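You operate a simulated robot arm through the tools that you are given. There is no shell and no other tool. Be economical: measure what you need, move in short steps, check, and stop when the job is done.

You run a simulated two-armed robot. Do the job below in one go: nothing can be reset, and whatever is moved stays where it is left.

Task
Take the lid off the blue can on the grey table and lay it down there. Fetch the small green cap and set it on the middle left shelf of the grey rack. Put the can labelled "WAX" from the top of the teal turntable on top of the orange pad and the can labelled "INK" on the cream table. Put two of the yellow plates from the top of the grey lift deck on the top of the brown bench. Take the cap from the deck of the cart and leave it on the white glue card. Do these in any order. Set down upright: can.

Only the result counts: the job must be done as asked and must still hold three seconds after the hand-in. Knocking over, shifting, dropping, spilling or breaking anything else fails it. A push-on lid holds only when it is set on centred and level and pressed home; a screw cap is set on level and turned clockwise until tight.

Robot
Two 7-joint arms with two-finger parallel grippers on one trunk, on a base that drives. Base frame: it is fixed to the floor where the robot stands at the start and does not move with it; the origin is under the middle of the robot, x ahead of it, y to its left, z up. Lengths are in cm, angles in rad, forces in N, time in s.
The left shoulder is at the start at [5, 16.5, 110.5], the right one opposite. With the tool pointing down near the work surface each hand reaches from about 10 to 36 cm from the robot's upright axis, wherever it stands, measured 20 degrees to its own side. Places, roughly: blue can [50, 25, 75]; cap (5x5x2 cm) [-490, -50, 80]; cream table [-690, -40, 80]; glue card [-500, 0, 75]; green can, orange wax can, purple can [-425, 50, 75]; middle left shelf of the grey rack [-470, 360, 80]; orange pad (9x6x5 cm) [-430, 40, 70]; small green cap (4x4x2 cm) [-220, -10, 30]; top of the brown bench [-690, 170, 80]; yellow plate [-700, 75, 50]. Payload 3.91 kg a hand.
The TCP of each hand is the grasp point between the finger pads, 3 cm short of the fingertips. In the tool frame z runs along the fingers and y along their closing line. Largest opening 11 cm; finger width 2, thickness 1; the body of the gripper, 4.8 by 11.2 cm, starts 5.5 cm behind the TCP.
Orientation is that of the tool frame in the base frame, as [roll, pitch, yaw] about the fixed x, y, z axes, in that order (R = Rz(yaw) Ry(pitch) Rx(roll)). With the fingers straight down and closing along the base's y, the tool's x points along the base's -x, its y along +y and its z along -z.

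Tools
- The arms move only by the tool arm_command. It takes "left_series", "right_series" or both (then of equal length, played together; a hand with none holds still); each is a list of rows, each a list of 3 entries, a list of its own where there are three numbers: the opening, from 0 (shut) to 1 (fully open), then the shift along the base's x, y, z in cm, then the turn, a rotation vector about the base's x, y, z in rad. In form: [[hand, [dx, dy, dz], [ax, ay, az]], ...]. A call has 1 to 12 rows; each row is the pose to reach, as a shift and turn from the pose commanded when the call began. Each row takes 0.2 s and may step no farther than 5 cm and 0.15 rad from the row before; otherwise, or with a gripper value out of range, the whole call is refused. Where a pose cannot be reached the arm comes as near as it can. A force on the tool above 40 N (or 10 N above the force at the start of the call, whichever is more), or a blocked arm, ends the call early, and 0.2 s more pass. Each finger travels about 4.5 cm/s and halts on what it meets, pressing with about 44 N; the grip force reading is that of the motor and also rises with nothing between the fingers. The clock runs only during rows and for 0.2 s after the last one: add rows that repeat a pose to give the fingers time. It gives the time, the measured TCP pose, the force on the tool (base axes), the opening and the grip force at its end, in the units of the frame above (readings bear some noise), with the torque about the TCP (base axes, N m) and any sound that the robot's microphone picked up.
- Cameras (640 x 400 px; columns grow to the right, rows downward): "scene" is now at [11.52, 3.46, 129.96]; the picture's right is [0.42, -0.91, 0.00], its down [-0.48, -0.22, -0.85] and it looks along [0.78, 0.35, -0.52] (base axes); focal length 268 px, centre (320, 200). "left" rides on the left gripper at [7.2, -1.7, -10.3] in its tool frame; the picture's right is [0.23, 0.97, 0.00], its down [-0.76, 0.18, -0.62] and it looks along [-0.61, 0.14, 0.78] (tool axes); focal length 222 px, centre (320, 200). "right" rides on the right gripper at [7.2, 1.7, -10.3] in its tool frame; the picture's right is [-0.23, 0.97, 0.00], its down [-0.76, -0.18, -0.62] and it looks along [-0.61, -0.14, 0.78] (tool axes); focal length 222 px, centre (320, 200). There is no depth. A picture from a camera that has moved, and an enlarged one, comes with that camera's place and axes in the base frame and with its lens. The place of the scene camera against the robot may be out by one fixed shift of up to 2.5 cm in any direction.
- camera(camera): a new picture of that camera. The clock stands still meanwhile.
- slide_trunk(by): slides the trunk up (or, below 0, down) by that many cm; the arms and the scene camera ride with it, the base frame stays. It gives what a move gives, with no picture.
- base_move(legs): drives the robot by 1 to 6 legs, each [ahead, left, turn to the left] in cm, cm and rad, along the robot's own axes; the way and the turn of a leg run together, so that a leg with both is an arc; at most 150 cm and 3.142 rad a leg. The arms and the cameras ride along, it lands a little off, and it stops where it bumps. It gives what a move gives.
- pan_tilt(pan, tilt): turns the head with the scene camera to pan (to the left, within 1.396 rad either way) and tilt (down, from -0.506 to 1.204), counted from straight ahead of the robot. It gives what a move gives.
- enlarge(camera, box): a new picture of the part [left, top, right, bottom] of that camera's present view, enlarged. The clock stands still meanwhile.
- hand_in(): hands the job in; it is judged then, once.

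Go step by step. Nothing tells you exact positions but the pictures and the camera data: compare them with the known pose of the tool, close in by small moves and look again before you grip or let go. The budget is 196 turns and 184 pictures, counting those below and the enlarged ones. Unless the task says otherwise, let go and move clear before handing in.

The tools are called after "Emit:" by a JSON object that holds its "method" and its "body". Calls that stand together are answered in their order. arm_command: Moves the arms, as the interface text tells. Its arguments: {"type":"object","properties":{"left_series":{"type":"array","items":{"type":"array"}},"right_series":{"type":"array","items":{"type":"array"}}},"required":[]} The other tools are called the same way: slide_trunk (by) slides the trunk up or down; base_move (legs) drives the base; pan_tilt (pan, tilt) turns the head that bears the scene camera; camera (camera) takes a picture; enlarge (camera, box) takes an enlarged picture of a part of a camera's view; hand_in () hands the job in.

At the start:

```text
t: 0.0
left_tcp_pos: [35.95, 34.1, 109.98]
left_ee_rot: [-3.14, 0.0, -3.14]
left_wrist_force: [-0.2, -0.9, 0.4]
left_wrist_torque: [0.0, 0.01, 0.0]
left_grip_width: 11.0
left_finger_force: 0.0
right_tcp_pos: [41.61, 0.57, 113.42]
right_ee_rot: [3.142, 0.0, -3.141]
right_wrist_force: [-0.3, 0.1, 0.1]
right_wrist_torque: [-0.02, 0.03, 0.01]
right_grip_width: 11.01
right_finger_force: 0.1
trunk travel left (down, up): [-32.5, 17.8]
robot x, y, heading: [-0.15, 0.25, 0.003]
head pan, tilt: [0.429, 0.55]
```

scene: 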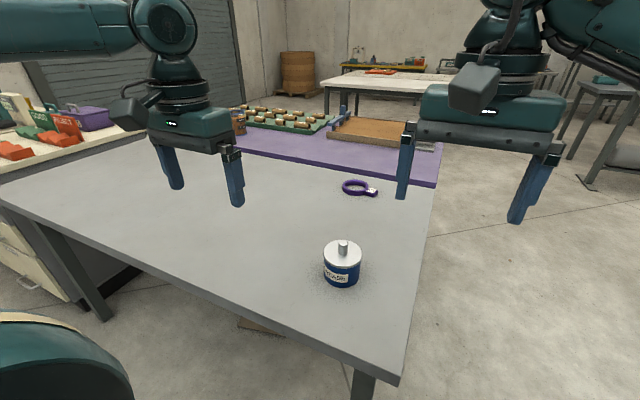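
right: 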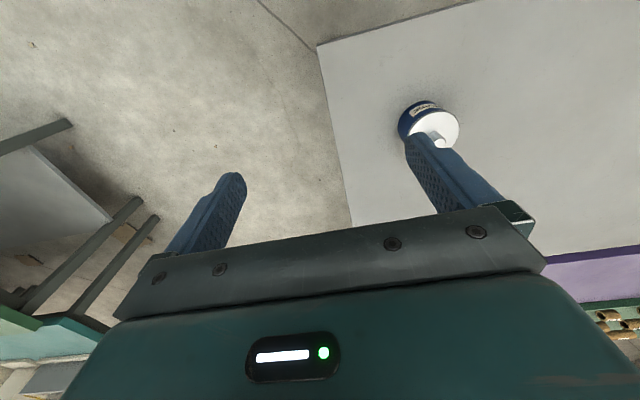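
left: 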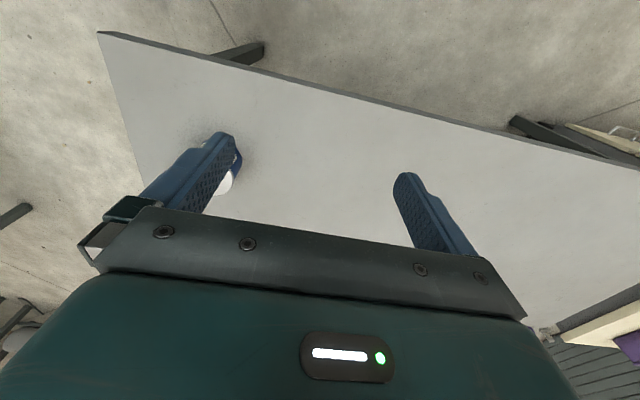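

I see the blue can with a knobbed silver lid on the grey table, roughly at [55, 20, 80]. I look closer before moving.

Emit:
{"method": "enlarge", "body": {"camera": "scene", "box": [282, 212, 402, 302]}}

Emit:
{"method": "enlarge", "body": {"camera": "right", "box": [360, 70, 520, 170]}}

```text
4.44 times, centred on (342, 257) of scene
camera zoom: at [11.52, 3.46, 129.96], right [0.42, -0.91, 0.0], down [-0.48, -0.22, -0.85], along [0.78, 0.35, -0.52], focal length 1189 px, centre (222, -53)
```

zoom: 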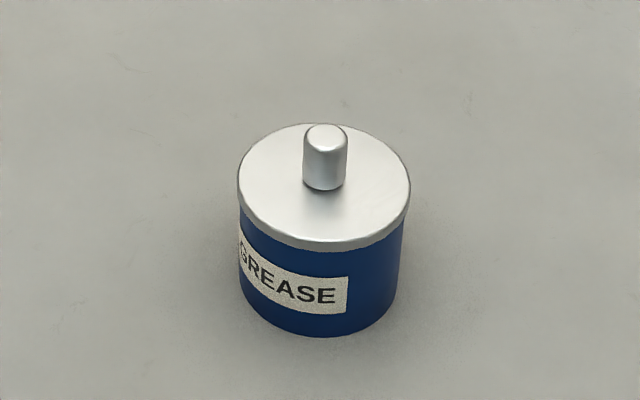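

```text
4.00 times, centred on (440, 120) of right
camera zoom: at [34.37, 2.07, 123.87], right [0.23, 0.97, 0.0], down [0.76, -0.18, 0.62], along [0.61, -0.14, -0.78], focal length 888 px, centre (-160, 520)
```

zoom: 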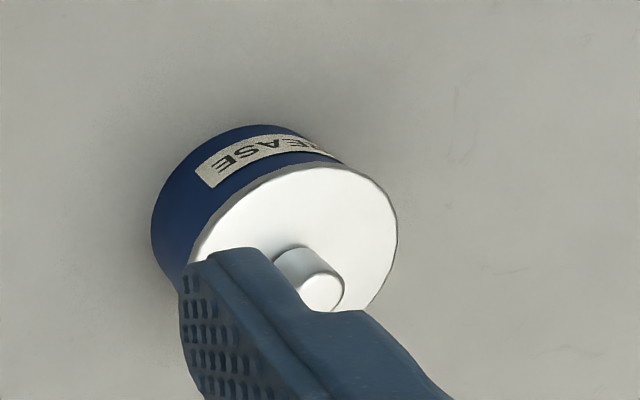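

The can's knob is near [56, 20, 86]; I drive up so the left hand can reach it, and look with the left camera.

Emit:
{"method": "base_move", "body": {"legs": [[22, 8, 0]]}}

Emit:
{"method": "camera", "body": {"camera": "left"}}

Emit:
{"method": "camera", "body": {"camera": "scene"}}

```text
t: 1.7
left_tcp_pos: [48.44, 38.8, 110.09]
left_ee_rot: [3.141, 0.002, 3.138]
left_wrist_force: [0.3, 0.1, 0.4]
left_wrist_torque: [0.04, 0.0, -0.02]
left_grip_width: 10.99
left_finger_force: 0.0
right_tcp_pos: [54.19, 5.12, 113.6]
right_ee_rot: [-3.14, 0.002, 3.139]
right_wrist_force: [0.4, -0.3, -0.4]
right_wrist_torque: [-0.02, 0.0, 0.0]
right_grip_width: 10.99
right_finger_force: 0.2
trunk travel left (down, up): [-32.5, 17.8]
robot x, y, heading: [12.44, 5.21, 0.002]
head pan, tilt: [0.429, 0.55]
stopped in leg 1: the robot was blocked; the commanded pose is now the measured one
```

```text
178 pictures are left
camera left: at [41.27, 37.05, 120.42], right [-0.22, 0.97, 0.0], down [0.76, 0.17, 0.62], along [0.61, 0.14, -0.78], focal length 222 px, centre (320, 200)
```

left: 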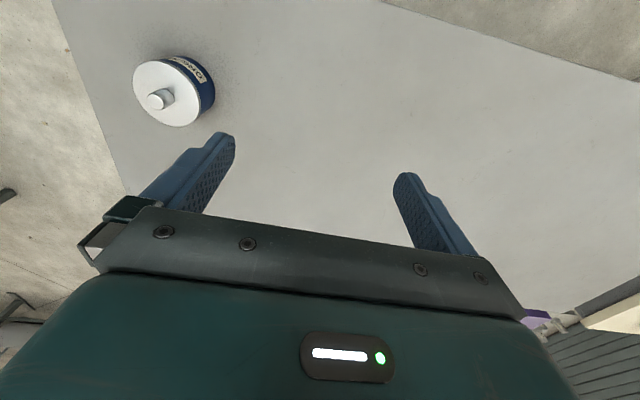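

```text
177 pictures are left
camera scene: at [24.03, 8.13, 129.96], right [0.41, -0.91, 0.0], down [-0.48, -0.22, -0.85], along [0.78, 0.35, -0.52], focal length 268 px, centre (320, 200)
```

scene: 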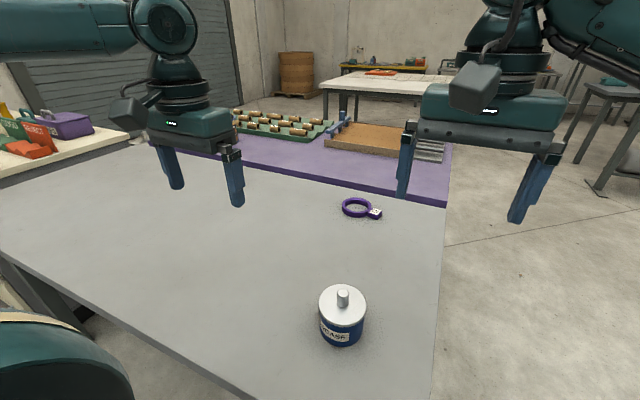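

The two views agree on the knob top at about [53.5, 18, 90]. I clear the right hand aside and bring the left hand above the knob.

Emit:
{"method": "arm_command", "body": {"left_series": [[1, [1, -4.5, 0], [0, 0, 0]], [1, [2, -9, 0], [0, 0, 0]], [1, [3, -13.5, 0], [0, 0, 0]], [1, [4, -18, -1], [0, 0, 0]], [1, [5, -20.8, -4], [0, 0, 0]], [1, [5, -20.8, -8], [0, 0, 0]], [1, [5, -20.8, -8], [0, 0, 0]]], "right_series": [[1, [-1, -4.5, 0], [0, 0, 0]], [1, [-2, -9, 0], [0, 0, 0]], [1, [-3, -13.5, 0], [0, 0, 0]], [1, [-4, -18, 0], [0, 0, 0]], [1, [-4, -20, 0], [0, 0, 0]], [1, [-4, -20, 0], [0, 0, 0]], [1, [-4, -20, 0], [0, 0, 0]]]}}

Emit:
{"method": "camera", "body": {"camera": "left"}}

Emit:
{"method": "camera", "body": {"camera": "right"}}

```text
t: 3.3
left_tcp_pos: [53.33, 18.09, 102.06]
left_ee_rot: [-3.14, 0.001, 3.14]
left_wrist_force: [-0.3, -0.4, 0.1]
left_wrist_torque: [-0.02, 0.0, 0.0]
left_grip_width: 11.0
left_finger_force: 0.1
right_tcp_pos: [50.26, -14.8, 113.62]
right_ee_rot: [-3.141, 0.001, 3.14]
right_wrist_force: [0.3, -0.1, -0.2]
right_wrist_torque: [-0.01, 0.03, -0.02]
right_grip_width: 11.01
right_finger_force: 0.0
trunk travel left (down, up): [-32.5, 17.8]
robot x, y, heading: [12.6, 5.09, -0.003]
head pan, tilt: [0.429, 0.55]
```

```text
176 pictures are left
camera left: at [46.11, 16.33, 112.43], right [-0.22, 0.97, 0.0], down [0.76, 0.18, 0.62], along [0.61, 0.14, -0.78], focal length 222 px, centre (320, 200)
```

left: 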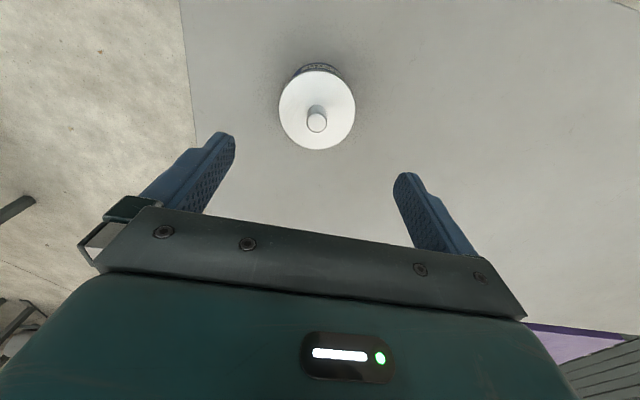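

```text
175 pictures are left
camera right: at [42.87, -13.31, 124.0], right [0.23, 0.97, 0.0], down [0.76, -0.18, 0.62], along [0.61, -0.14, -0.78], focal length 222 px, centre (320, 200)
```

right: 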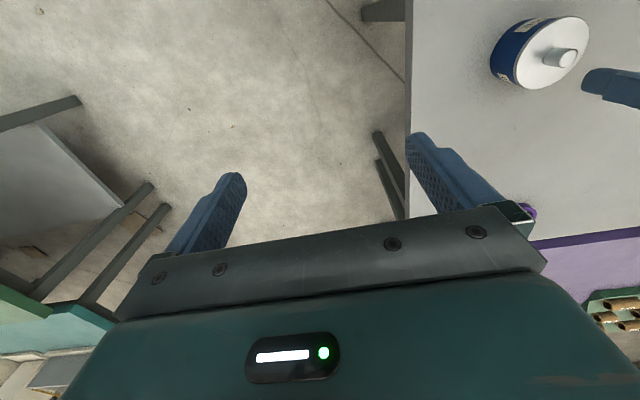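

The knob top is at about [54.4, 17.9, 88.6], so I bring the tips down around it, just above the lid.

Emit:
{"method": "arm_command", "body": {"left_series": [[0.6, [0.5, -0.2, -4], [0, 0, 0]], [0.5, [1.1, -0.2, -8], [0, 0, 0]], [0.5, [1.1, -0.2, -11], [0, 0, 0]], [0.5, [1.1, -0.2, -13.0], [0, 0, 0]], [0.5, [1.1, -0.2, -13.0], [0, 0, 0]]]}}

Emit:
{"method": "camera", "body": {"camera": "left"}}

Emit:
{"method": "camera", "body": {"camera": "right"}}

```text
t: 4.5
left_tcp_pos: [54.45, 17.89, 89.79]
left_ee_rot: [-3.134, 0.017, 3.141]
left_wrist_force: [-5.8, 0.8, 16.5]
left_wrist_torque: [0.41, 0.36, 0.16]
left_grip_width: 5.51
left_finger_force: 0.4
left hand out of reach, approached as far as the arm can: row 4, 5
right_tcp_pos: [50.0, -14.83, 113.67]
right_ee_rot: [-3.141, 0.004, 3.137]
right_wrist_force: [-0.3, -0.3, 0.1]
right_wrist_torque: [0.02, -0.01, -0.02]
right_grip_width: 11.01
right_finger_force: 0.0
trunk travel left (down, up): [-32.5, 17.8]
robot x, y, heading: [12.31, 4.5, -0.005]
head pan, tilt: [0.429, 0.55]
stopped in row 5 (left hand): the force on the tool passed its limit at 43 N (the readings are from after the stop); the commanded pose is now the measured one
```

```text
174 pictures are left
camera left: at [47.1, 16.43, 100.13], right [-0.23, 0.97, -0.01], down [0.75, 0.18, 0.63], along [0.62, 0.13, -0.77], focal length 222 px, centre (320, 200)
```

left: 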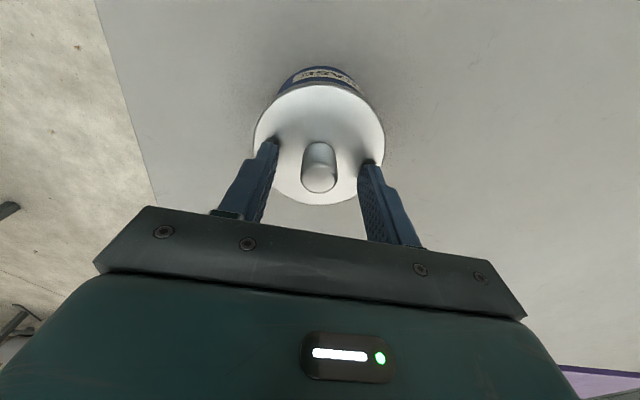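

```text
173 pictures are left
camera right: at [42.7, -13.27, 124.05], right [0.23, 0.97, 0.0], down [0.76, -0.18, 0.63], along [0.61, -0.14, -0.78], focal length 222 px, centre (320, 200)
```

right: 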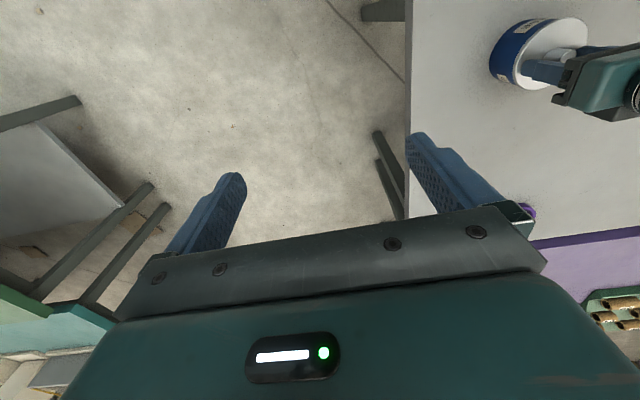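

The tips touched the lid at z≈86.8 and straddle the knob well. I back off slightly and close on it.

Emit:
{"method": "arm_command", "body": {"left_series": [[0.5, [0, 0, 0.4], [0, 0, 0]], [0.3, [0, 0, 0.4], [0, 0, 0]], [0.1, [0, 0, 0.4], [0, 0, 0]], [0, [0, 0, 0.4], [0, 0, 0]], [0, [0, 0, 0.4], [0, 0, 0]], [0, [0, 0, 0.4], [0, 0, 0]]]}}

```text
t: 5.9
left_tcp_pos: [54.7, 18.02, 90.0]
left_ee_rot: [-3.134, 0.012, 3.139]
left_wrist_force: [-0.3, 0.4, -1.8]
left_wrist_torque: [0.02, 0.13, 0.06]
left_grip_width: 1.99
left_finger_force: 44.0
right_tcp_pos: [50.16, -14.92, 113.6]
right_ee_rot: [-3.141, 0.002, 3.141]
right_wrist_force: [-0.4, -0.1, -0.1]
right_wrist_torque: [-0.02, -0.02, -0.02]
right_grip_width: 10.97
right_finger_force: 0.0
trunk travel left (down, up): [-32.5, 17.8]
robot x, y, heading: [12.42, 4.98, -0.002]
head pan, tilt: [0.429, 0.55]
```

Knob held at 2 cm width. I lift gently and watch.

Emit:
{"method": "arm_command", "body": {"left_series": [[0, [0, 0, 0.5], [0, 0, 0]], [0, [0, 0, 1], [0, 0, 0]], [0, [0, 0, 1.5], [0, 0, 0]], [0, [0, 0, 2], [0, 0, 0]], [0, [0, 0, 2.5], [0, 0, 0]], [0, [0, 0, 3], [0, 0, 0]]]}}

Emit:
{"method": "camera", "body": {"camera": "right"}}

Emit:
{"method": "camera", "body": {"camera": "left"}}

```text
t: 7.3
left_tcp_pos: [54.64, 18.08, 93.0]
left_ee_rot: [-3.134, 0.014, 3.139]
left_wrist_force: [-0.1, 0.4, -3.9]
left_wrist_torque: [-0.02, -0.03, 0.0]
left_grip_width: 1.99
left_finger_force: 44.1
right_tcp_pos: [50.1, -14.91, 113.66]
right_ee_rot: [-3.141, 0.0, 3.14]
right_wrist_force: [0.2, -0.3, -0.6]
right_wrist_torque: [-0.01, -0.04, -0.03]
right_grip_width: 11.01
right_finger_force: 0.1
trunk travel left (down, up): [-32.5, 17.8]
robot x, y, heading: [12.64, 5.1, 0.0]
head pan, tilt: [0.429, 0.55]
```

```text
172 pictures are left
camera right: at [42.9, -13.27, 123.99], right [0.23, 0.97, 0.0], down [0.76, -0.18, 0.62], along [0.61, -0.14, -0.78], focal length 222 px, centre (320, 200)
```

right: 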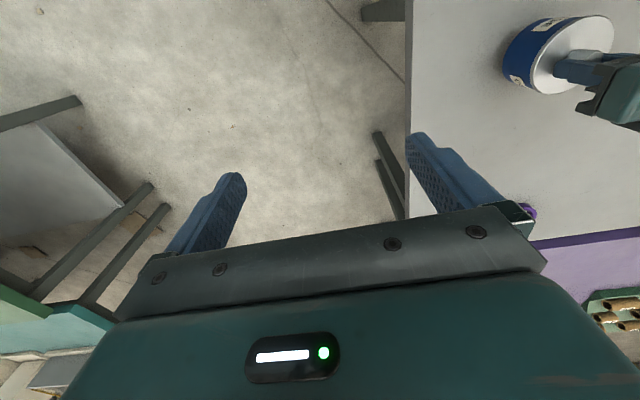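

```text
171 pictures are left
camera left: at [47.32, 16.49, 103.28], right [-0.23, 0.97, -0.01], down [0.75, 0.18, 0.63], along [0.62, 0.14, -0.77], focal length 222 px, centre (320, 200)
```

left: 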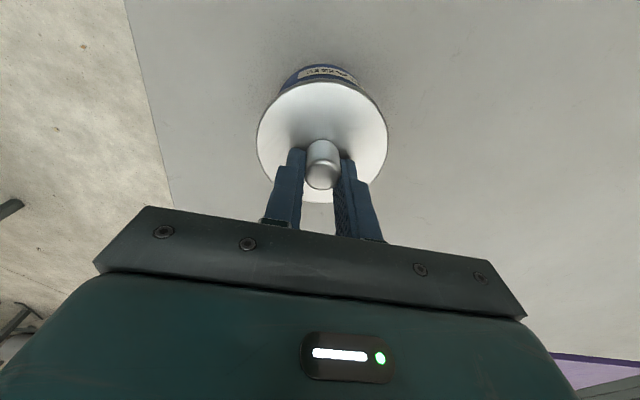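

The whole can came up with the lid (≈4 N), so the lid clings. I'll turn the right hand horizontal, grip the can's body with it while it hangs, then pull the lid off.

Emit:
{"method": "arm_command", "body": {"right_series": [[1, [0, 0, 0], [0.086, 0.086, -0.086]], [1, [0, 0, 0], [0.172, 0.172, -0.172]], [1, [0, 0, 0], [0.258, 0.258, -0.258]], [1, [0, 0, 0], [0.344, 0.344, -0.344]], [1, [0, 0, 0], [0.43, 0.43, -0.43]], [1, [0, 0, 0], [0.516, 0.516, -0.516]], [1, [0, 0, 0], [0.602, 0.602, -0.602]], [1, [0, 0, 0], [0.688, 0.688, -0.688]], [1, [0, 0, 0], [0.774, 0.774, -0.774]], [1, [0, 0, 0], [0.86, 0.86, -0.86]]]}}

Emit:
{"method": "camera", "body": {"camera": "scene"}}

```text
t: 9.5
left_tcp_pos: [54.68, 17.95, 92.98]
left_ee_rot: [-3.136, 0.014, 3.14]
left_wrist_force: [-0.8, 0.6, -4.4]
left_wrist_torque: [-0.02, -0.05, -0.02]
left_grip_width: 2.02
left_finger_force: 44.6
right_tcp_pos: [50.14, -14.94, 113.73]
right_ee_rot: [2.54, -1.08, 2.528]
right_wrist_force: [0.1, 0.2, 0.6]
right_wrist_torque: [0.03, 0.03, -0.01]
right_grip_width: 11.02
right_finger_force: 0.1
trunk travel left (down, up): [-32.5, 17.8]
robot x, y, heading: [12.6, 4.67, -0.004]
head pan, tilt: [0.429, 0.55]
```

```text
170 pictures are left
camera scene: at [24.05, 8.14, 129.96], right [0.41, -0.91, 0.0], down [-0.48, -0.22, -0.85], along [0.78, 0.35, -0.52], focal length 268 px, centre (320, 200)
```

scene: 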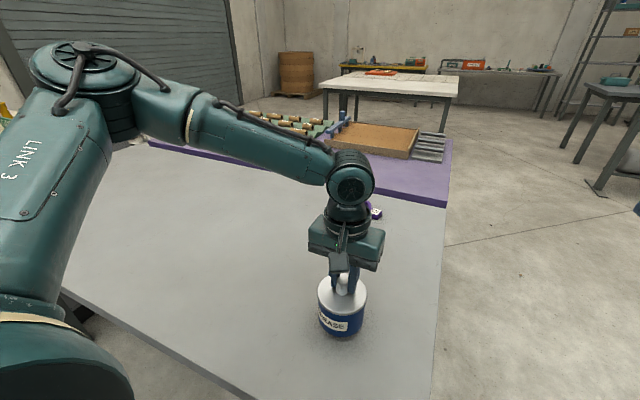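

The can hangs level under the lid. I finish the turn of the right hand and bring it beside the can.

Emit:
{"method": "arm_command", "body": {"right_series": [[1, [0, 0, -2], [0.086, 0.086, -0.086]], [1, [0, 0, -4], [0.172, 0.172, -0.172]], [1, [0, 0, -6], [0.258, 0.258, -0.258]], [1, [0, 0, -8], [0.349, 0.349, -0.349]], [1, [1, 2, -12], [0.349, 0.349, -0.349]], [1, [2, 4, -16], [0.349, 0.349, -0.349]], [1, [3, 6, -20], [0.349, 0.349, -0.349]], [1, [4, 8, -24], [0.349, 0.349, -0.349]], [1, [4.6, 10, -26.8], [0.349, 0.349, -0.349]], [1, [4.6, 10, -26.8], [0.349, 0.349, -0.349]]]}}

Emit:
{"method": "camera", "body": {"camera": "right"}}

Emit:
{"method": "camera", "body": {"camera": "scene"}}

```text
refused: row 4 steps farther than a row can; nothing moved
```

```text
169 pictures are left
camera right: at [51.63, -21.53, 124.53], right [0.95, 0.31, 0.06], down [0.3, -0.82, -0.48], along [-0.1, 0.47, -0.88], focal length 222 px, centre (320, 200)
```

right: 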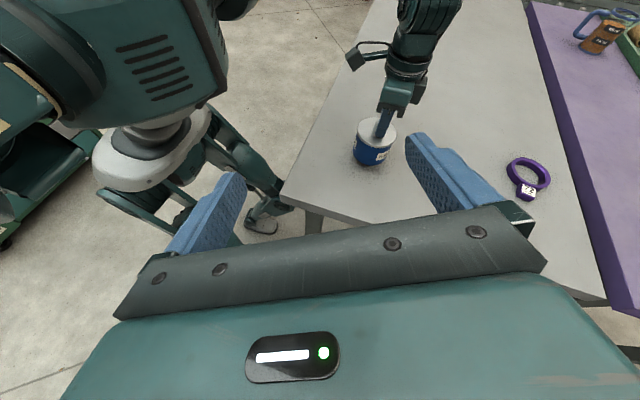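

```text
168 pictures are left
camera scene: at [24.05, 8.14, 129.96], right [0.41, -0.91, 0.0], down [-0.48, -0.22, -0.85], along [0.78, 0.35, -0.52], focal length 268 px, centre (320, 200)
```

scene: 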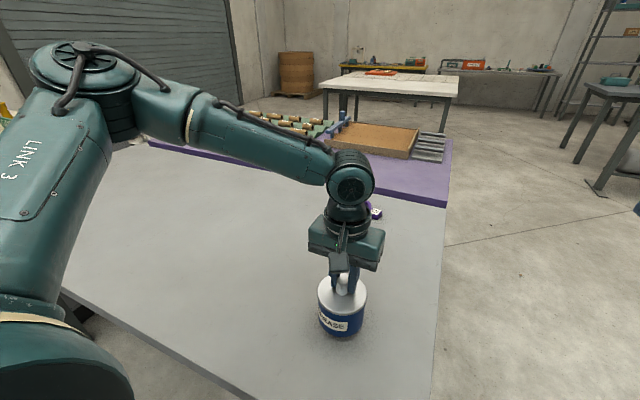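

A row stepped a bit too far in turn; I resend it with smaller steps.

Emit:
{"method": "arm_command", "body": {"right_series": [[1, [0, 0, -2], [0.07, 0.07, -0.07]], [1, [0, 0, -4], [0.14, 0.14, -0.14]], [1, [0, 0, -6], [0.21, 0.21, -0.21]], [1, [0, 0, -8], [0.28, 0.28, -0.28]], [1, [1, 2, -12], [0.349, 0.349, -0.349]], [1, [2, 4, -16], [0.349, 0.349, -0.349]], [1, [3, 6, -20], [0.349, 0.349, -0.349]], [1, [4, 8, -24], [0.349, 0.349, -0.349]], [1, [4.6, 10, -26.8], [0.349, 0.349, -0.349]], [1, [4.6, 10, -26.8], [0.349, 0.349, -0.349]]]}}

Emit:
{"method": "camera", "body": {"camera": "right"}}

Emit:
{"method": "camera", "body": {"camera": "scene"}}

```text
t: 11.7
left_tcp_pos: [54.68, 18.02, 92.97]
left_ee_rot: [-3.135, 0.01, 3.14]
left_wrist_force: [-0.4, -0.5, -4.9]
left_wrist_torque: [0.0, -0.05, -0.04]
left_grip_width: 2.0
left_finger_force: 44.1
right_tcp_pos: [54.89, -4.95, 86.74]
right_ee_rot: [-2.116, -1.567, 0.544]
right_wrist_force: [0.4, -0.8, 0.2]
right_wrist_torque: [0.04, -0.02, 0.02]
right_grip_width: 11.0
right_finger_force: 0.1
trunk travel left (down, up): [-32.5, 17.8]
robot x, y, heading: [12.56, 4.63, -0.001]
head pan, tilt: [0.429, 0.55]
```

```text
167 pictures are left
camera right: at [56.49, -15.39, 94.1], right [0.97, 0.0, -0.23], down [-0.18, -0.62, -0.76], along [-0.14, 0.78, -0.61], focal length 222 px, centre (320, 200)
```

right: 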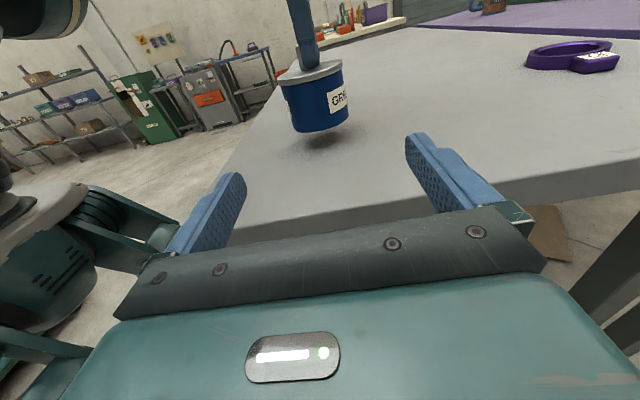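

```text
166 pictures are left
camera scene: at [24.05, 8.16, 129.96], right [0.41, -0.91, 0.0], down [-0.48, -0.22, -0.85], along [0.78, 0.35, -0.52], focal length 268 px, centre (320, 200)
```

scene: 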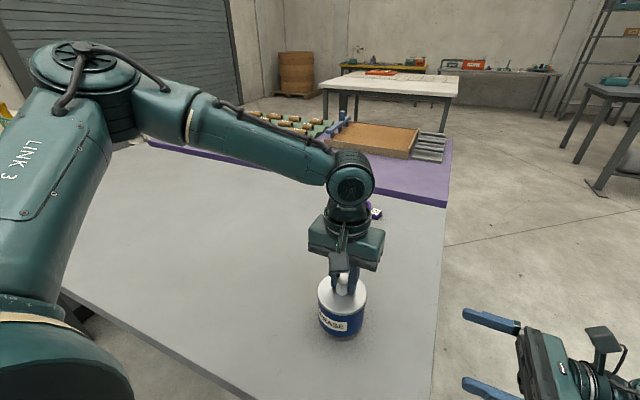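

The hanging can's body spans about z 83–88.6 at x 54.6. I advance the right fingers around it and grip.

Emit:
{"method": "arm_command", "body": {"right_series": [[1, [0, 4, 0.2], [0, 0, 0]], [1, [0, 8, 0.2], [0, 0, 0]], [1, [0, 12, 0.2], [0, 0, 0]], [1, [-0.1, 16, 0.2], [0, 0, 0]], [1, [-0.2, 19, 0.2], [0, 0, 0]], [1, [-0.2, 21.5, 0.2], [0, 0, 0]], [1, [-0.2, 22, 0.2], [0, 0, 0]]]}}

Emit:
{"method": "camera", "body": {"camera": "right"}}

Emit:
{"method": "enlarge", "body": {"camera": "scene", "box": [260, 200, 500, 350]}}

```text
t: 13.3
left_tcp_pos: [54.65, 18.04, 93.0]
left_ee_rot: [-3.135, 0.012, 3.139]
left_wrist_force: [-1.1, 0.9, -4.3]
left_wrist_torque: [0.0, 0.0, -0.01]
left_grip_width: 2.0
left_finger_force: 43.6
right_tcp_pos: [54.73, 17.28, 87.01]
right_ee_rot: [-2.135, -1.568, 0.566]
right_wrist_force: [0.0, -0.3, 0.3]
right_wrist_torque: [0.01, 0.01, 0.0]
right_grip_width: 10.99
right_finger_force: 0.1
trunk travel left (down, up): [-32.5, 17.8]
robot x, y, heading: [12.34, 4.52, 0.001]
head pan, tilt: [0.429, 0.55]
```

```text
165 pictures are left
camera right: at [56.25, 6.77, 94.28], right [0.97, 0.0, -0.23], down [-0.18, -0.62, -0.76], along [-0.14, 0.78, -0.61], focal length 222 px, centre (320, 200)
```

right: 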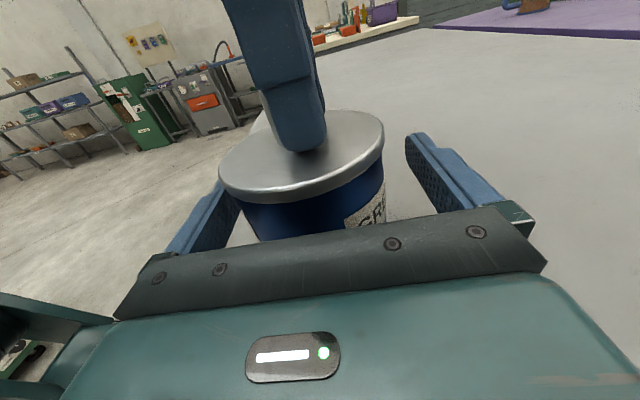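

```text
2.67 times, centred on (380, 275) of scene
camera zoom: at [24.06, 8.16, 129.96], right [0.41, -0.91, 0.0], down [-0.48, -0.22, -0.85], along [0.78, 0.35, -0.52], focal length 713 px, centre (160, 0)
```

zoom: 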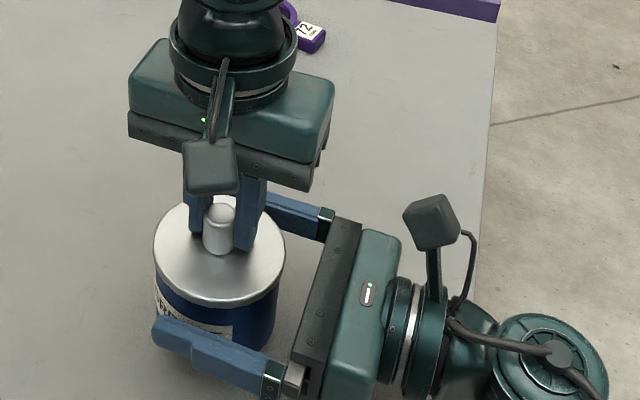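

The fingers straddle the can body below the lid rim; I close the right gripper.

Emit:
{"method": "arm_command", "body": {"right_series": [[0.85, [0, 0, 0], [0, 0, 0]], [0.75, [0, 0, 0], [0, 0, 0]], [0.65, [0, 0, 0], [0, 0, 0]], [0.5, [0, 0, 0], [0, 0, 0]], [0.5, [0, 0, 0], [0, 0, 0]]]}}

Emit:
{"method": "camera", "body": {"camera": "right"}}

```text
t: 14.5
left_tcp_pos: [54.63, 18.08, 93.11]
left_ee_rot: [-3.133, 0.014, 3.141]
left_wrist_force: [0.1, 0.0, -0.2]
left_wrist_torque: [0.03, 0.01, -0.01]
left_grip_width: 1.99
left_finger_force: 44.0
right_tcp_pos: [54.5, 17.22, 87.13]
right_ee_rot: [-2.024, -1.57, 0.455]
right_wrist_force: [-0.1, 0.5, 1.5]
right_wrist_torque: [-0.01, -0.01, -0.05]
right_grip_width: 7.24
right_finger_force: 44.2
trunk travel left (down, up): [-32.5, 17.8]
robot x, y, heading: [12.77, 4.54, 0.001]
head pan, tilt: [0.429, 0.55]
heard: snap
```

```text
163 pictures are left
camera right: at [56.23, 6.73, 94.3], right [0.97, 0.0, -0.23], down [-0.18, -0.62, -0.76], along [-0.14, 0.78, -0.61], focal length 222 px, centre (320, 200)
```

right: 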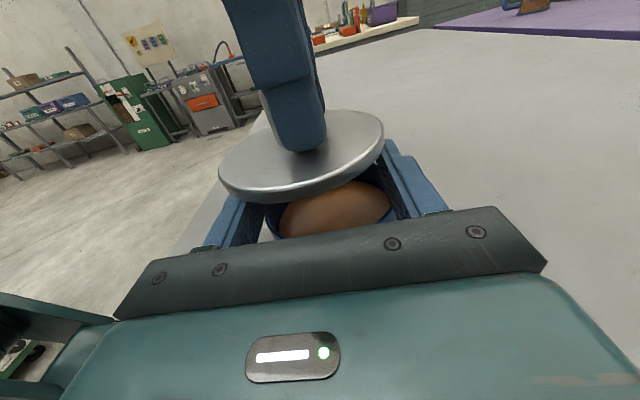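

A snap: the lid is off and the can is firmly in the right hand. I raise the lid and move it left, and lower the can straight onto the table.

Emit:
{"method": "arm_command", "body": {"left_series": [[0, [0, 0, 2], [0, 0, 0]], [0, [0, 1, 5], [0, 0, 0]], [0, [0, 5, 5], [0, 0, 0]], [0, [-1, 9.5, 5], [0, 0, 0]], [0, [-2, 14, 4], [0, 0, 0]], [0, [-3, 17, 2], [0, 0, 0]], [0, [-3, 17, 0], [0, 0, 0]]], "right_series": [[0.5, [0, 0, 0], [0, 0, 0]], [0.5, [0, 0, 0], [0, 0, 0]], [0.5, [0, 0, 0], [0, 0, 0]], [0.5, [0, 0, -0.5], [0, 0, 0]], [0.5, [0, 0, -1], [0, 0, 0]], [0.5, [0, 0, -1.5], [0, 0, 0]], [0.5, [0, 0, -2], [0, 0, 0]]]}}

Emit:
{"method": "camera", "body": {"camera": "right"}}

Emit:
{"method": "camera", "body": {"camera": "left"}}

Emit:
{"method": "camera", "body": {"camera": "scene"}}

```text
t: 15.8
left_tcp_pos: [52.3, 32.97, 96.37]
left_ee_rot: [-3.134, 0.014, 3.138]
left_wrist_force: [-0.7, 0.6, 0.2]
left_wrist_torque: [0.03, -0.02, 0.01]
left_grip_width: 1.98
left_finger_force: 44.2
right_tcp_pos: [54.71, 17.36, 86.96]
right_ee_rot: [0.169, -1.551, -1.738]
right_wrist_force: [-1.4, 4.0, 7.8]
right_wrist_torque: [0.02, 0.03, 0.03]
right_grip_width: 7.18
right_finger_force: 43.9
trunk travel left (down, up): [-32.5, 17.8]
robot x, y, heading: [12.11, 4.64, -0.001]
head pan, tilt: [0.429, 0.55]
stopped in row 6 (right hand): the force on the tool passed its limit at 44 N (the readings are from after the stop); the commanded pose is now the measured one
```

```text
162 pictures are left
camera right: at [56.32, 6.69, 94.06], right [0.97, 0.01, -0.22], down [-0.17, -0.61, -0.78], along [-0.14, 0.79, -0.59], focal length 222 px, centre (320, 200)
```

right: 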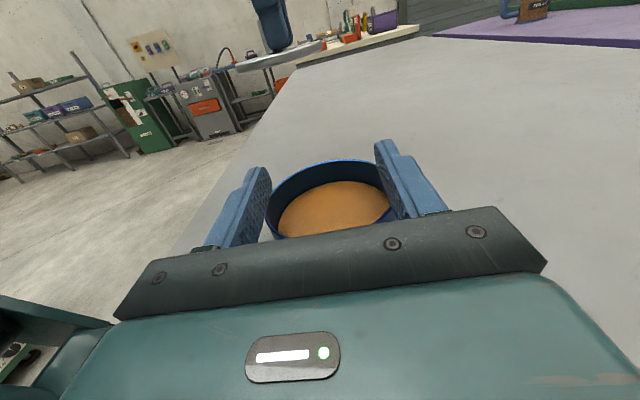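

```text
161 pictures are left
camera left: at [45.02, 31.42, 106.76], right [-0.22, 0.97, -0.01], down [0.75, 0.18, 0.63], along [0.62, 0.13, -0.77], focal length 222 px, centre (320, 200)
```

left: 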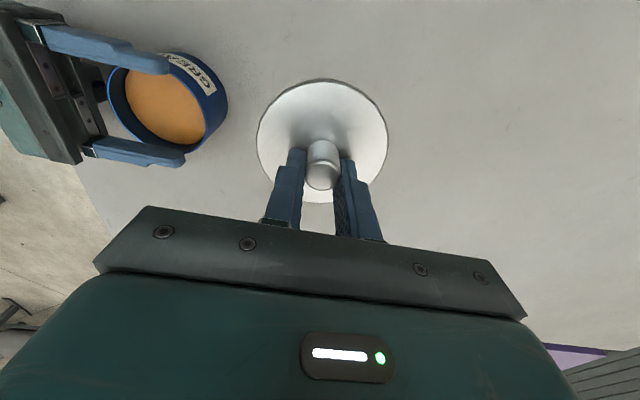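

```text
160 pictures are left
camera scene: at [24.04, 8.13, 129.93], right [0.41, -0.91, 0.0], down [-0.48, -0.22, -0.85], along [0.78, 0.35, -0.52], focal length 268 px, centre (320, 200)
```

scene: 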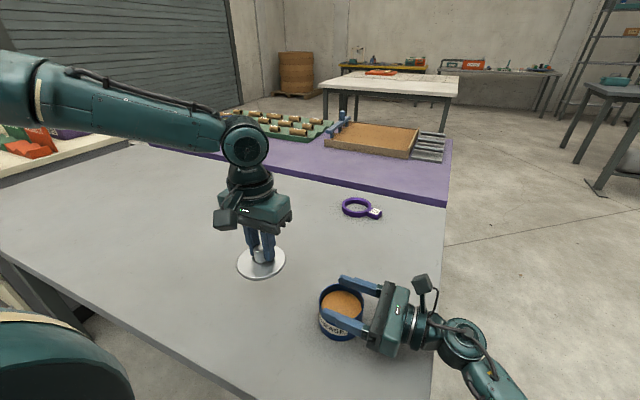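

The right arm met resistance; I check whether the can already stands on the table.

Emit:
{"method": "enlarge", "body": {"camera": "scene", "box": [280, 250, 440, 350]}}

Emit:
{"method": "enlarge", "body": {"camera": "left", "box": [0, 0, 320, 200]}}

```text
4.00 times, centred on (360, 300) of scene
camera zoom: at [24.04, 8.13, 129.93], right [0.41, -0.91, 0.0], down [-0.48, -0.22, -0.85], along [0.78, 0.35, -0.52], focal length 1070 px, centre (160, -200)
```

zoom: 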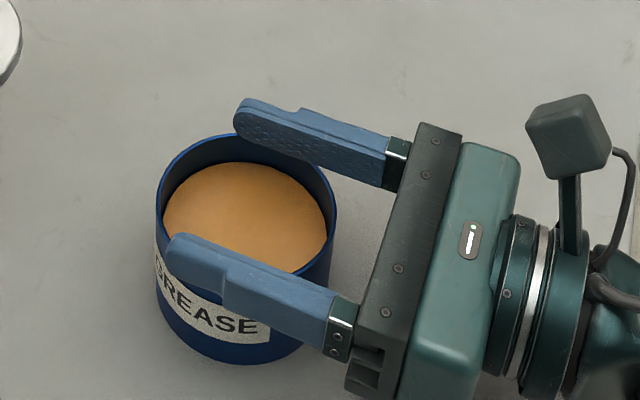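

```text
2.00 times, centred on (160, 100) of left
camera zoom: at [45.02, 31.42, 106.76], right [-0.22, 0.97, -0.01], down [0.75, 0.18, 0.63], along [0.62, 0.13, -0.77], focal length 444 px, centre (640, 400)
```

zoom: 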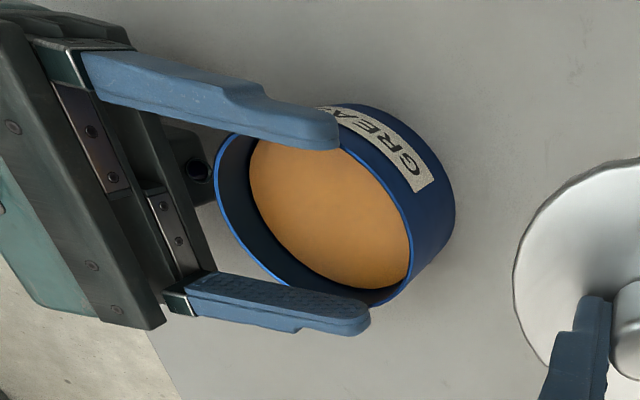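

The forces suggest the can slid down to the table when the lid snapped off (no weight on the right hand). I release the right gripper while backing off nothing else, then look.

Emit:
{"method": "arm_command", "body": {"right_series": [[0.7, [0, 0, 0], [0, 0, 0]], [0.75, [0, 0, 0], [0, 0, 0]], [0.85, [0, 0, 0], [0, 0, 0]], [1, [0, 0, 0], [0, 0, 0]], [1, [0, 0, 0], [0, 0, 0]]]}}

Emit:
{"method": "enlarge", "body": {"camera": "scene", "box": [200, 225, 440, 375]}}

Emit:
{"method": "camera", "body": {"camera": "right"}}

```text
t: 17.0
left_tcp_pos: [52.22, 32.98, 96.51]
left_ee_rot: [-3.134, 0.013, 3.139]
left_wrist_force: [0.2, 1.0, -0.4]
left_wrist_torque: [-0.01, -0.01, 0.0]
left_grip_width: 2.01
left_finger_force: 44.1
right_tcp_pos: [54.65, 17.17, 86.84]
right_ee_rot: [0.173, -1.554, -1.745]
right_wrist_force: [-0.6, 0.4, 8.8]
right_wrist_torque: [0.18, -0.55, 0.0]
right_grip_width: 10.99
right_finger_force: 0.1
trunk travel left (down, up): [-32.5, 17.8]
robot x, y, heading: [12.19, 4.61, -0.004]
head pan, tilt: [0.429, 0.55]
```

```text
2.67 times, centred on (320, 300) of scene
camera zoom: at [23.96, 8.12, 129.97], right [0.41, -0.91, 0.0], down [-0.48, -0.22, -0.85], along [0.78, 0.35, -0.52], focal length 713 px, centre (320, -67)
```

zoom: 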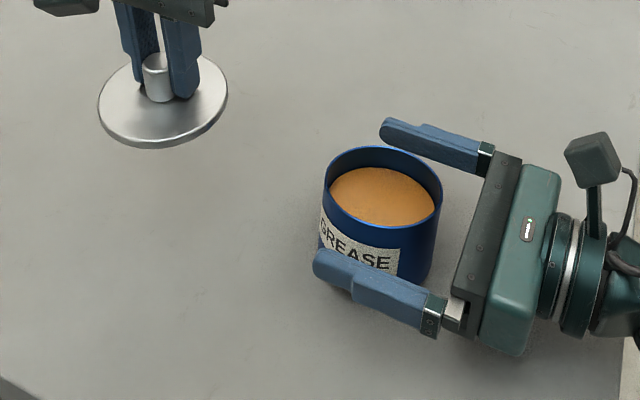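

```text
156 pictures are left
camera right: at [56.32, 6.62, 93.92], right [0.97, 0.0, -0.22], down [-0.18, -0.61, -0.77], along [-0.14, 0.79, -0.59], focal length 222 px, centre (320, 200)
```

right: 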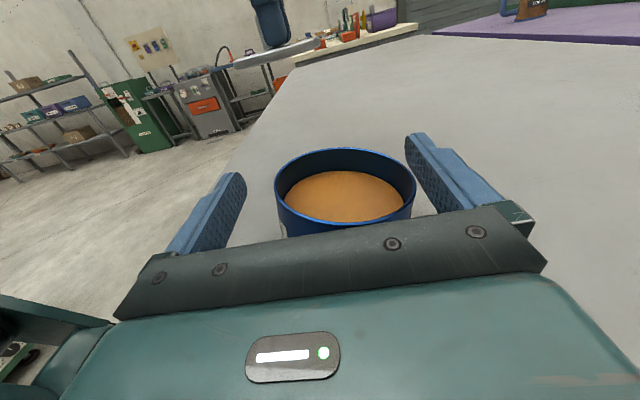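

The can stands open and upright. I withdraw the right hand upward and back, then move on to laying the lid.

Emit:
{"method": "arm_command", "body": {"right_series": [[1, [0, 0, 1], [0, 0, 0]], [1, [0.2, -4, 1], [0, 0, 0]], [1, [0.2, -8, 1.5], [0, 0, 0]], [1, [0.2, -12, 2], [0, 0, 0]], [1, [0, -16, 4], [0, 0, 0]], [1, [0, -20, 6], [0, 0, 0]], [1, [0, -24, 8], [0, 0, 0]], [1, [-2, -26, 12], [0, 0, 0]], [1, [-4, -27, 16], [0, 0, 0]], [1, [-6, -28, 20], [0, 0, 0]], [1, [-8, -29, 24], [0, 0, 0]], [1, [-8, -29, 28], [0, 0, 0]]], "left_series": [[0, [0, 0, -1], [0, 0, 0]], [0, [0, 0, -2], [0, 0, 0]], [0, [0, 0, -3], [0, 0, 0]], [0, [0, 0, -4], [0, 0, 0]], [0, [0, 0, -5], [0, 0, 0]], [0, [0, 0, -6], [0, 0, 0]], [0, [0, 0, -7], [0, 0, 0]], [0, [0, 0, -8], [0, 0, 0]], [0, [0, 0, -9], [0, 0, 0]], [0, [0, 0, -9.5], [0, 0, 0]], [0, [0, 0, -9.5], [0, 0, 0]], [0, [0, 0, -9.5], [0, 0, 0]]]}}

Emit:
{"method": "camera", "body": {"camera": "scene"}}

```text
t: 19.6
left_tcp_pos: [52.37, 32.88, 87.08]
left_ee_rot: [-3.133, 0.01, 3.14]
left_wrist_force: [-0.2, -0.5, 0.1]
left_wrist_torque: [-0.02, 0.0, 0.0]
left_grip_width: 2.01
left_finger_force: 44.3
right_tcp_pos: [46.86, -11.72, 114.86]
right_ee_rot: [0.049, -1.555, -1.619]
right_wrist_force: [-0.4, 0.5, 0.6]
right_wrist_torque: [0.0, 0.01, -0.07]
right_grip_width: 10.99
right_finger_force: 0.2
trunk travel left (down, up): [-32.5, 17.8]
robot x, y, heading: [12.98, 4.59, 0.002]
head pan, tilt: [0.429, 0.55]
```

```text
155 pictures are left
camera scene: at [24.04, 8.16, 129.96], right [0.41, -0.91, 0.0], down [-0.48, -0.22, -0.85], along [0.78, 0.35, -0.52], focal length 268 px, centre (320, 200)
```

scene: 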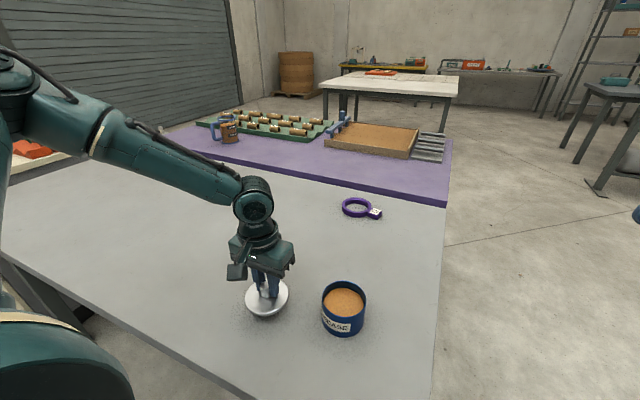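

The can is upright and clear, the lid is just above the table. I lower it in small steps until it touches.

Emit:
{"method": "arm_command", "body": {"left_series": [[0, [0, 0, -0.5], [0, 0, 0]], [0, [0, 0, -1], [0, 0, 0]], [0, [0, 0, -1.4], [0, 0, 0]], [0, [0, 0, -1.8], [0, 0, 0]], [0, [0, 0, -2.2], [0, 0, 0]], [0, [0, 0, -2.6], [0, 0, 0]], [0, [0, 0, -3.0], [0, 0, 0]], [0, [0, 0, -3.4], [0, 0, 0]], [0, [0, 0, -3.8], [0, 0, 0]]]}}

Emit:
{"method": "enlarge", "body": {"camera": "scene", "box": [200, 225, 400, 350]}}

```text
t: 21.6
left_tcp_pos: [52.52, 32.94, 83.76]
left_ee_rot: [-3.137, 0.024, 3.14]
left_wrist_force: [-5.6, 1.9, 22.1]
left_wrist_torque: [0.19, 0.64, 0.01]
left_grip_width: 1.98
left_finger_force: 44.3
right_tcp_pos: [46.63, -11.85, 114.82]
right_ee_rot: [0.212, -1.553, -1.785]
right_wrist_force: [0.0, -0.2, 0.2]
right_wrist_torque: [-0.01, 0.01, 0.01]
right_grip_width: 11.01
right_finger_force: 0.0
trunk travel left (down, up): [-32.5, 17.8]
robot x, y, heading: [12.7, 4.45, -0.007]
head pan, tilt: [0.429, 0.55]
stopped in row 9 (left hand): the force on the tool passed its limit at 45 N (the readings are from after the stop); the commanded pose is now the measured one
```

```text
3.20 times, centred on (300, 288) of scene
camera zoom: at [23.83, 8.09, 130.0], right [0.41, -0.91, 0.0], down [-0.47, -0.22, -0.85], along [0.78, 0.35, -0.52], focal length 856 px, centre (384, -80)
```

zoom: 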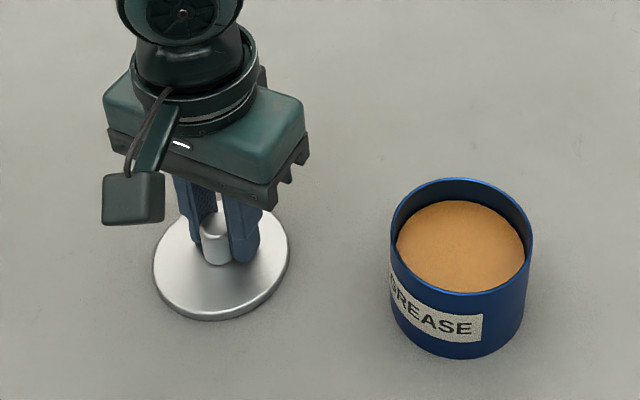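

The lid rests on the table; I let it go and raise the hand straight up.

Emit:
{"method": "arm_command", "body": {"left_series": [[0, [0, 0, 0.3], [0, 0, 0]], [0.3, [0, 0, 0.3], [0, 0, 0]], [0.5, [0, 0, 0.3], [0, 0, 0]], [0.5, [0, 0, 0.3], [0, 0, 0]], [0.5, [0, 0, 3], [0, 0, 0]], [0.5, [0, 0, 7], [0, 0, 0]], [0.5, [0, 0, 12], [0, 0, 0]], [0.5, [0, 0, 17], [0, 0, 0]], [0.5, [-4, 0, 20], [0, 0, 0]], [0.5, [-8, 0, 22], [0, 0, 0]], [0.5, [-12, 0, 24], [0, 0, 0]], [0.5, [-12, 0, 26], [0, 0, 0]]]}}

Emit:
{"method": "enlarge", "body": {"camera": "scene", "box": [160, 225, 400, 375]}}

```text
t: 24.2
left_tcp_pos: [40.33, 33.01, 109.39]
left_ee_rot: [-3.136, 0.018, 3.138]
left_wrist_force: [-0.4, -0.3, -0.8]
left_wrist_torque: [0.01, 0.02, 0.0]
left_grip_width: 5.52
left_finger_force: 0.0
right_tcp_pos: [46.86, -11.89, 114.77]
right_ee_rot: [0.096, -1.555, -1.668]
right_wrist_force: [-0.9, 0.3, -0.5]
right_wrist_torque: [0.0, 0.02, 0.0]
right_grip_width: 10.99
right_finger_force: 0.1
trunk travel left (down, up): [-32.5, 17.8]
robot x, y, heading: [12.46, 4.59, -0.004]
head pan, tilt: [0.429, 0.55]
```

```text
2.67 times, centred on (280, 300) of scene
camera zoom: at [24.03, 8.14, 129.96], right [0.41, -0.91, 0.0], down [-0.48, -0.22, -0.85], along [0.78, 0.35, -0.52], focal length 713 px, centre (427, -67)
```

zoom: 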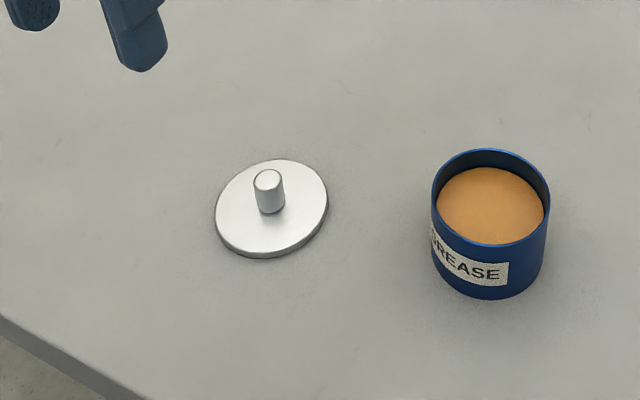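

The lid lies flat on the table and the can is fine. I turn the right hand back to pointing down and pull both hands in.

Emit:
{"method": "arm_command", "body": {"right_series": [[1, [0, 0, 0], [-0.086, -0.086, 0.086]], [1, [0, 0, 0], [-0.172, -0.172, 0.172]], [1, [0, 0, 0], [-0.258, -0.258, 0.258]], [1, [0, 0, 0], [-0.344, -0.344, 0.344]], [1, [0, 0, 0], [-0.43, -0.43, 0.43]], [1, [0, 0, 0], [-0.516, -0.516, 0.516]], [1, [0, 0, 0], [-0.602, -0.602, 0.602]], [1, [0, 0, 0], [-0.688, -0.688, 0.688]], [1, [0, 0, 0], [-0.774, -0.774, 0.774]], [1, [0, 0, 0], [-0.86, -0.86, 0.86]], [1, [0, 0, 0], [-0.946, -0.946, 0.946]], [1, [0, 0, 0], [-1.03, -1.03, 1.03]]]}}

Emit:
{"method": "arm_command", "body": {"right_series": [[1, [-2, 0, 0], [-0.06, -0.06, 0.06]], [1, [-4, 0, 0], [-0.12, -0.12, 0.12]], [1, [-6, 0, 0], [-0.18, -0.18, 0.18]], [1, [-8, 0, 0], [-0.18, -0.18, 0.18]], [1, [-10, 0, 0], [-0.18, -0.18, 0.18]]]}}

Emit:
{"method": "base_move", "body": {"legs": [[-45, 0, 0]]}}

Emit:
{"method": "pan_tilt", "body": {"pan": 1.39, "tilt": 0.35}}

Emit:
{"method": "camera", "body": {"camera": "scene"}}

```text
t: 26.9
left_tcp_pos: [40.34, 33.14, 109.42]
left_ee_rot: [-3.136, 0.018, 3.141]
left_wrist_force: [-0.2, -0.9, 0.4]
left_wrist_torque: [-0.01, 0.0, -0.01]
left_grip_width: 5.48
left_finger_force: 0.1
right_tcp_pos: [46.84, -11.69, 114.76]
right_ee_rot: [2.976, -0.208, 2.984]
right_wrist_force: [0.1, 0.0, -0.1]
right_wrist_torque: [0.0, 0.0, 0.0]
right_grip_width: 11.01
right_finger_force: 0.0
trunk travel left (down, up): [-32.5, 17.8]
robot x, y, heading: [12.37, 4.78, -0.004]
head pan, tilt: [0.429, 0.55]
```

```text
t: 28.1
left_tcp_pos: [40.39, 32.99, 109.43]
left_ee_rot: [-3.136, 0.019, 3.139]
left_wrist_force: [-0.1, -0.4, 0.4]
left_wrist_torque: [0.02, -0.02, 0.01]
left_grip_width: 5.48
left_finger_force: 0.0
right_tcp_pos: [36.71, -11.82, 114.83]
right_ee_rot: [3.141, -0.015, -3.141]
right_wrist_force: [-0.4, 0.6, 0.5]
right_wrist_torque: [0.02, -0.01, 0.0]
right_grip_width: 11.02
right_finger_force: 0.0
trunk travel left (down, up): [-32.5, 17.8]
robot x, y, heading: [12.57, 4.69, -0.001]
head pan, tilt: [0.429, 0.55]
```

```text
t: 30.8
left_tcp_pos: [-5.08, 33.12, 109.37]
left_ee_rot: [-3.136, 0.02, -3.14]
left_wrist_force: [0.2, -0.5, 0.0]
left_wrist_torque: [-0.02, -0.01, -0.01]
left_grip_width: 5.49
left_finger_force: 0.1
right_tcp_pos: [-8.55, -11.76, 114.78]
right_ee_rot: [3.141, -0.017, -3.136]
right_wrist_force: [-0.9, 0.4, 0.4]
right_wrist_torque: [0.0, -0.04, -0.02]
right_grip_width: 11.01
right_finger_force: 0.1
trunk travel left (down, up): [-32.5, 17.8]
robot x, y, heading: [-32.74, 4.76, 0.003]
head pan, tilt: [0.429, 0.55]
```

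```text
t: 32.0
left_tcp_pos: [-5.05, 33.09, 109.39]
left_ee_rot: [-3.137, 0.018, -3.141]
left_wrist_force: [-0.6, -0.3, 0.1]
left_wrist_torque: [-0.03, 0.01, 0.0]
left_grip_width: 5.48
left_finger_force: 0.0
right_tcp_pos: [-8.53, -11.67, 114.86]
right_ee_rot: [3.141, -0.016, -3.137]
right_wrist_force: [-0.4, -0.2, -0.5]
right_wrist_torque: [0.02, -0.01, -0.02]
right_grip_width: 10.98
right_finger_force: 0.0
trunk travel left (down, up): [-32.5, 17.8]
robot x, y, heading: [-32.51, 4.97, 0.002]
head pan, tilt: [1.389, 0.351]
```

```text
152 pictures are left
camera scene: at [-27.75, 13.65, 131.79], right [0.98, -0.18, 0.0], down [-0.06, -0.34, -0.94], along [0.17, 0.92, -0.34], focal length 268 px, centre (320, 200)
```

scene: 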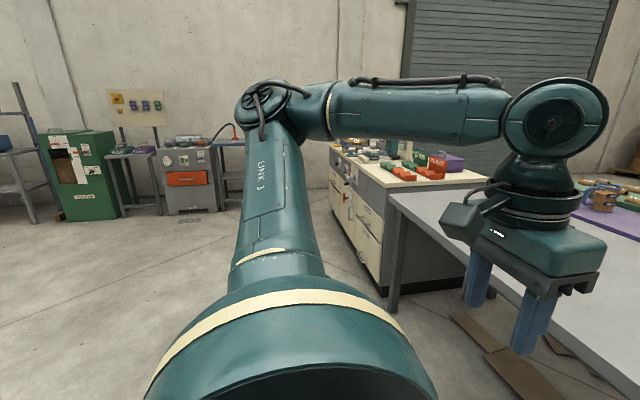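

Room is fairly clear to the left. I turn the robot around by about π and look ahead at what lies between here and x = -500.

Emit:
{"method": "base_move", "body": {"legs": [[0, 0, 3.14]]}}

Emit:
{"method": "pan_tilt", "body": {"pan": 0, "tilt": 0.35}}

Emit:
{"method": "camera", "body": {"camera": "scene"}}

```text
t: 39.7
left_tcp_pos: [-60.98, -23.3, 109.47]
left_ee_rot: [-3.136, 0.019, -0.011]
left_wrist_force: [0.7, 0.5, -0.1]
left_wrist_torque: [0.03, -0.02, -0.04]
left_grip_width: 5.49
left_finger_force: 0.1
right_tcp_pos: [-56.8, 21.55, 114.86]
right_ee_rot: [-3.141, -0.016, -0.007]
right_wrist_force: [-0.6, 0.3, -0.3]
right_wrist_torque: [0.01, 0.0, 0.01]
right_grip_width: 10.99
right_finger_force: 0.0
trunk travel left (down, up): [-32.5, 17.8]
robot x, y, heading: [-32.58, 4.89, 3.128]
head pan, tilt: [1.389, 0.351]
```

```text
t: 41.3
left_tcp_pos: [-60.91, -23.22, 109.59]
left_ee_rot: [-3.137, 0.019, -0.012]
left_wrist_force: [0.1, -0.2, -1.1]
left_wrist_torque: [0.03, 0.02, 0.03]
left_grip_width: 5.5
left_finger_force: 0.1
right_tcp_pos: [-56.9, 21.58, 114.79]
right_ee_rot: [3.14, -0.015, -0.006]
right_wrist_force: [0.7, -0.1, 0.3]
right_wrist_torque: [0.01, 0.01, 0.01]
right_grip_width: 11.01
right_finger_force: 0.0
trunk travel left (down, up): [-32.5, 17.8]
robot x, y, heading: [-32.5, 4.58, 3.128]
head pan, tilt: [0.0, 0.351]
```

```text
151 pictures are left
camera scene: at [-44.61, 4.64, 131.79], right [0.01, 1.0, 0.0], down [0.34, 0.0, -0.94], along [-0.94, 0.01, -0.34], focal length 268 px, centre (320, 200)
```

scene: 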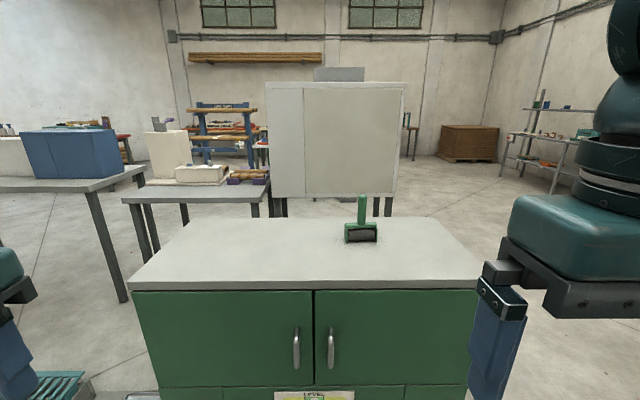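

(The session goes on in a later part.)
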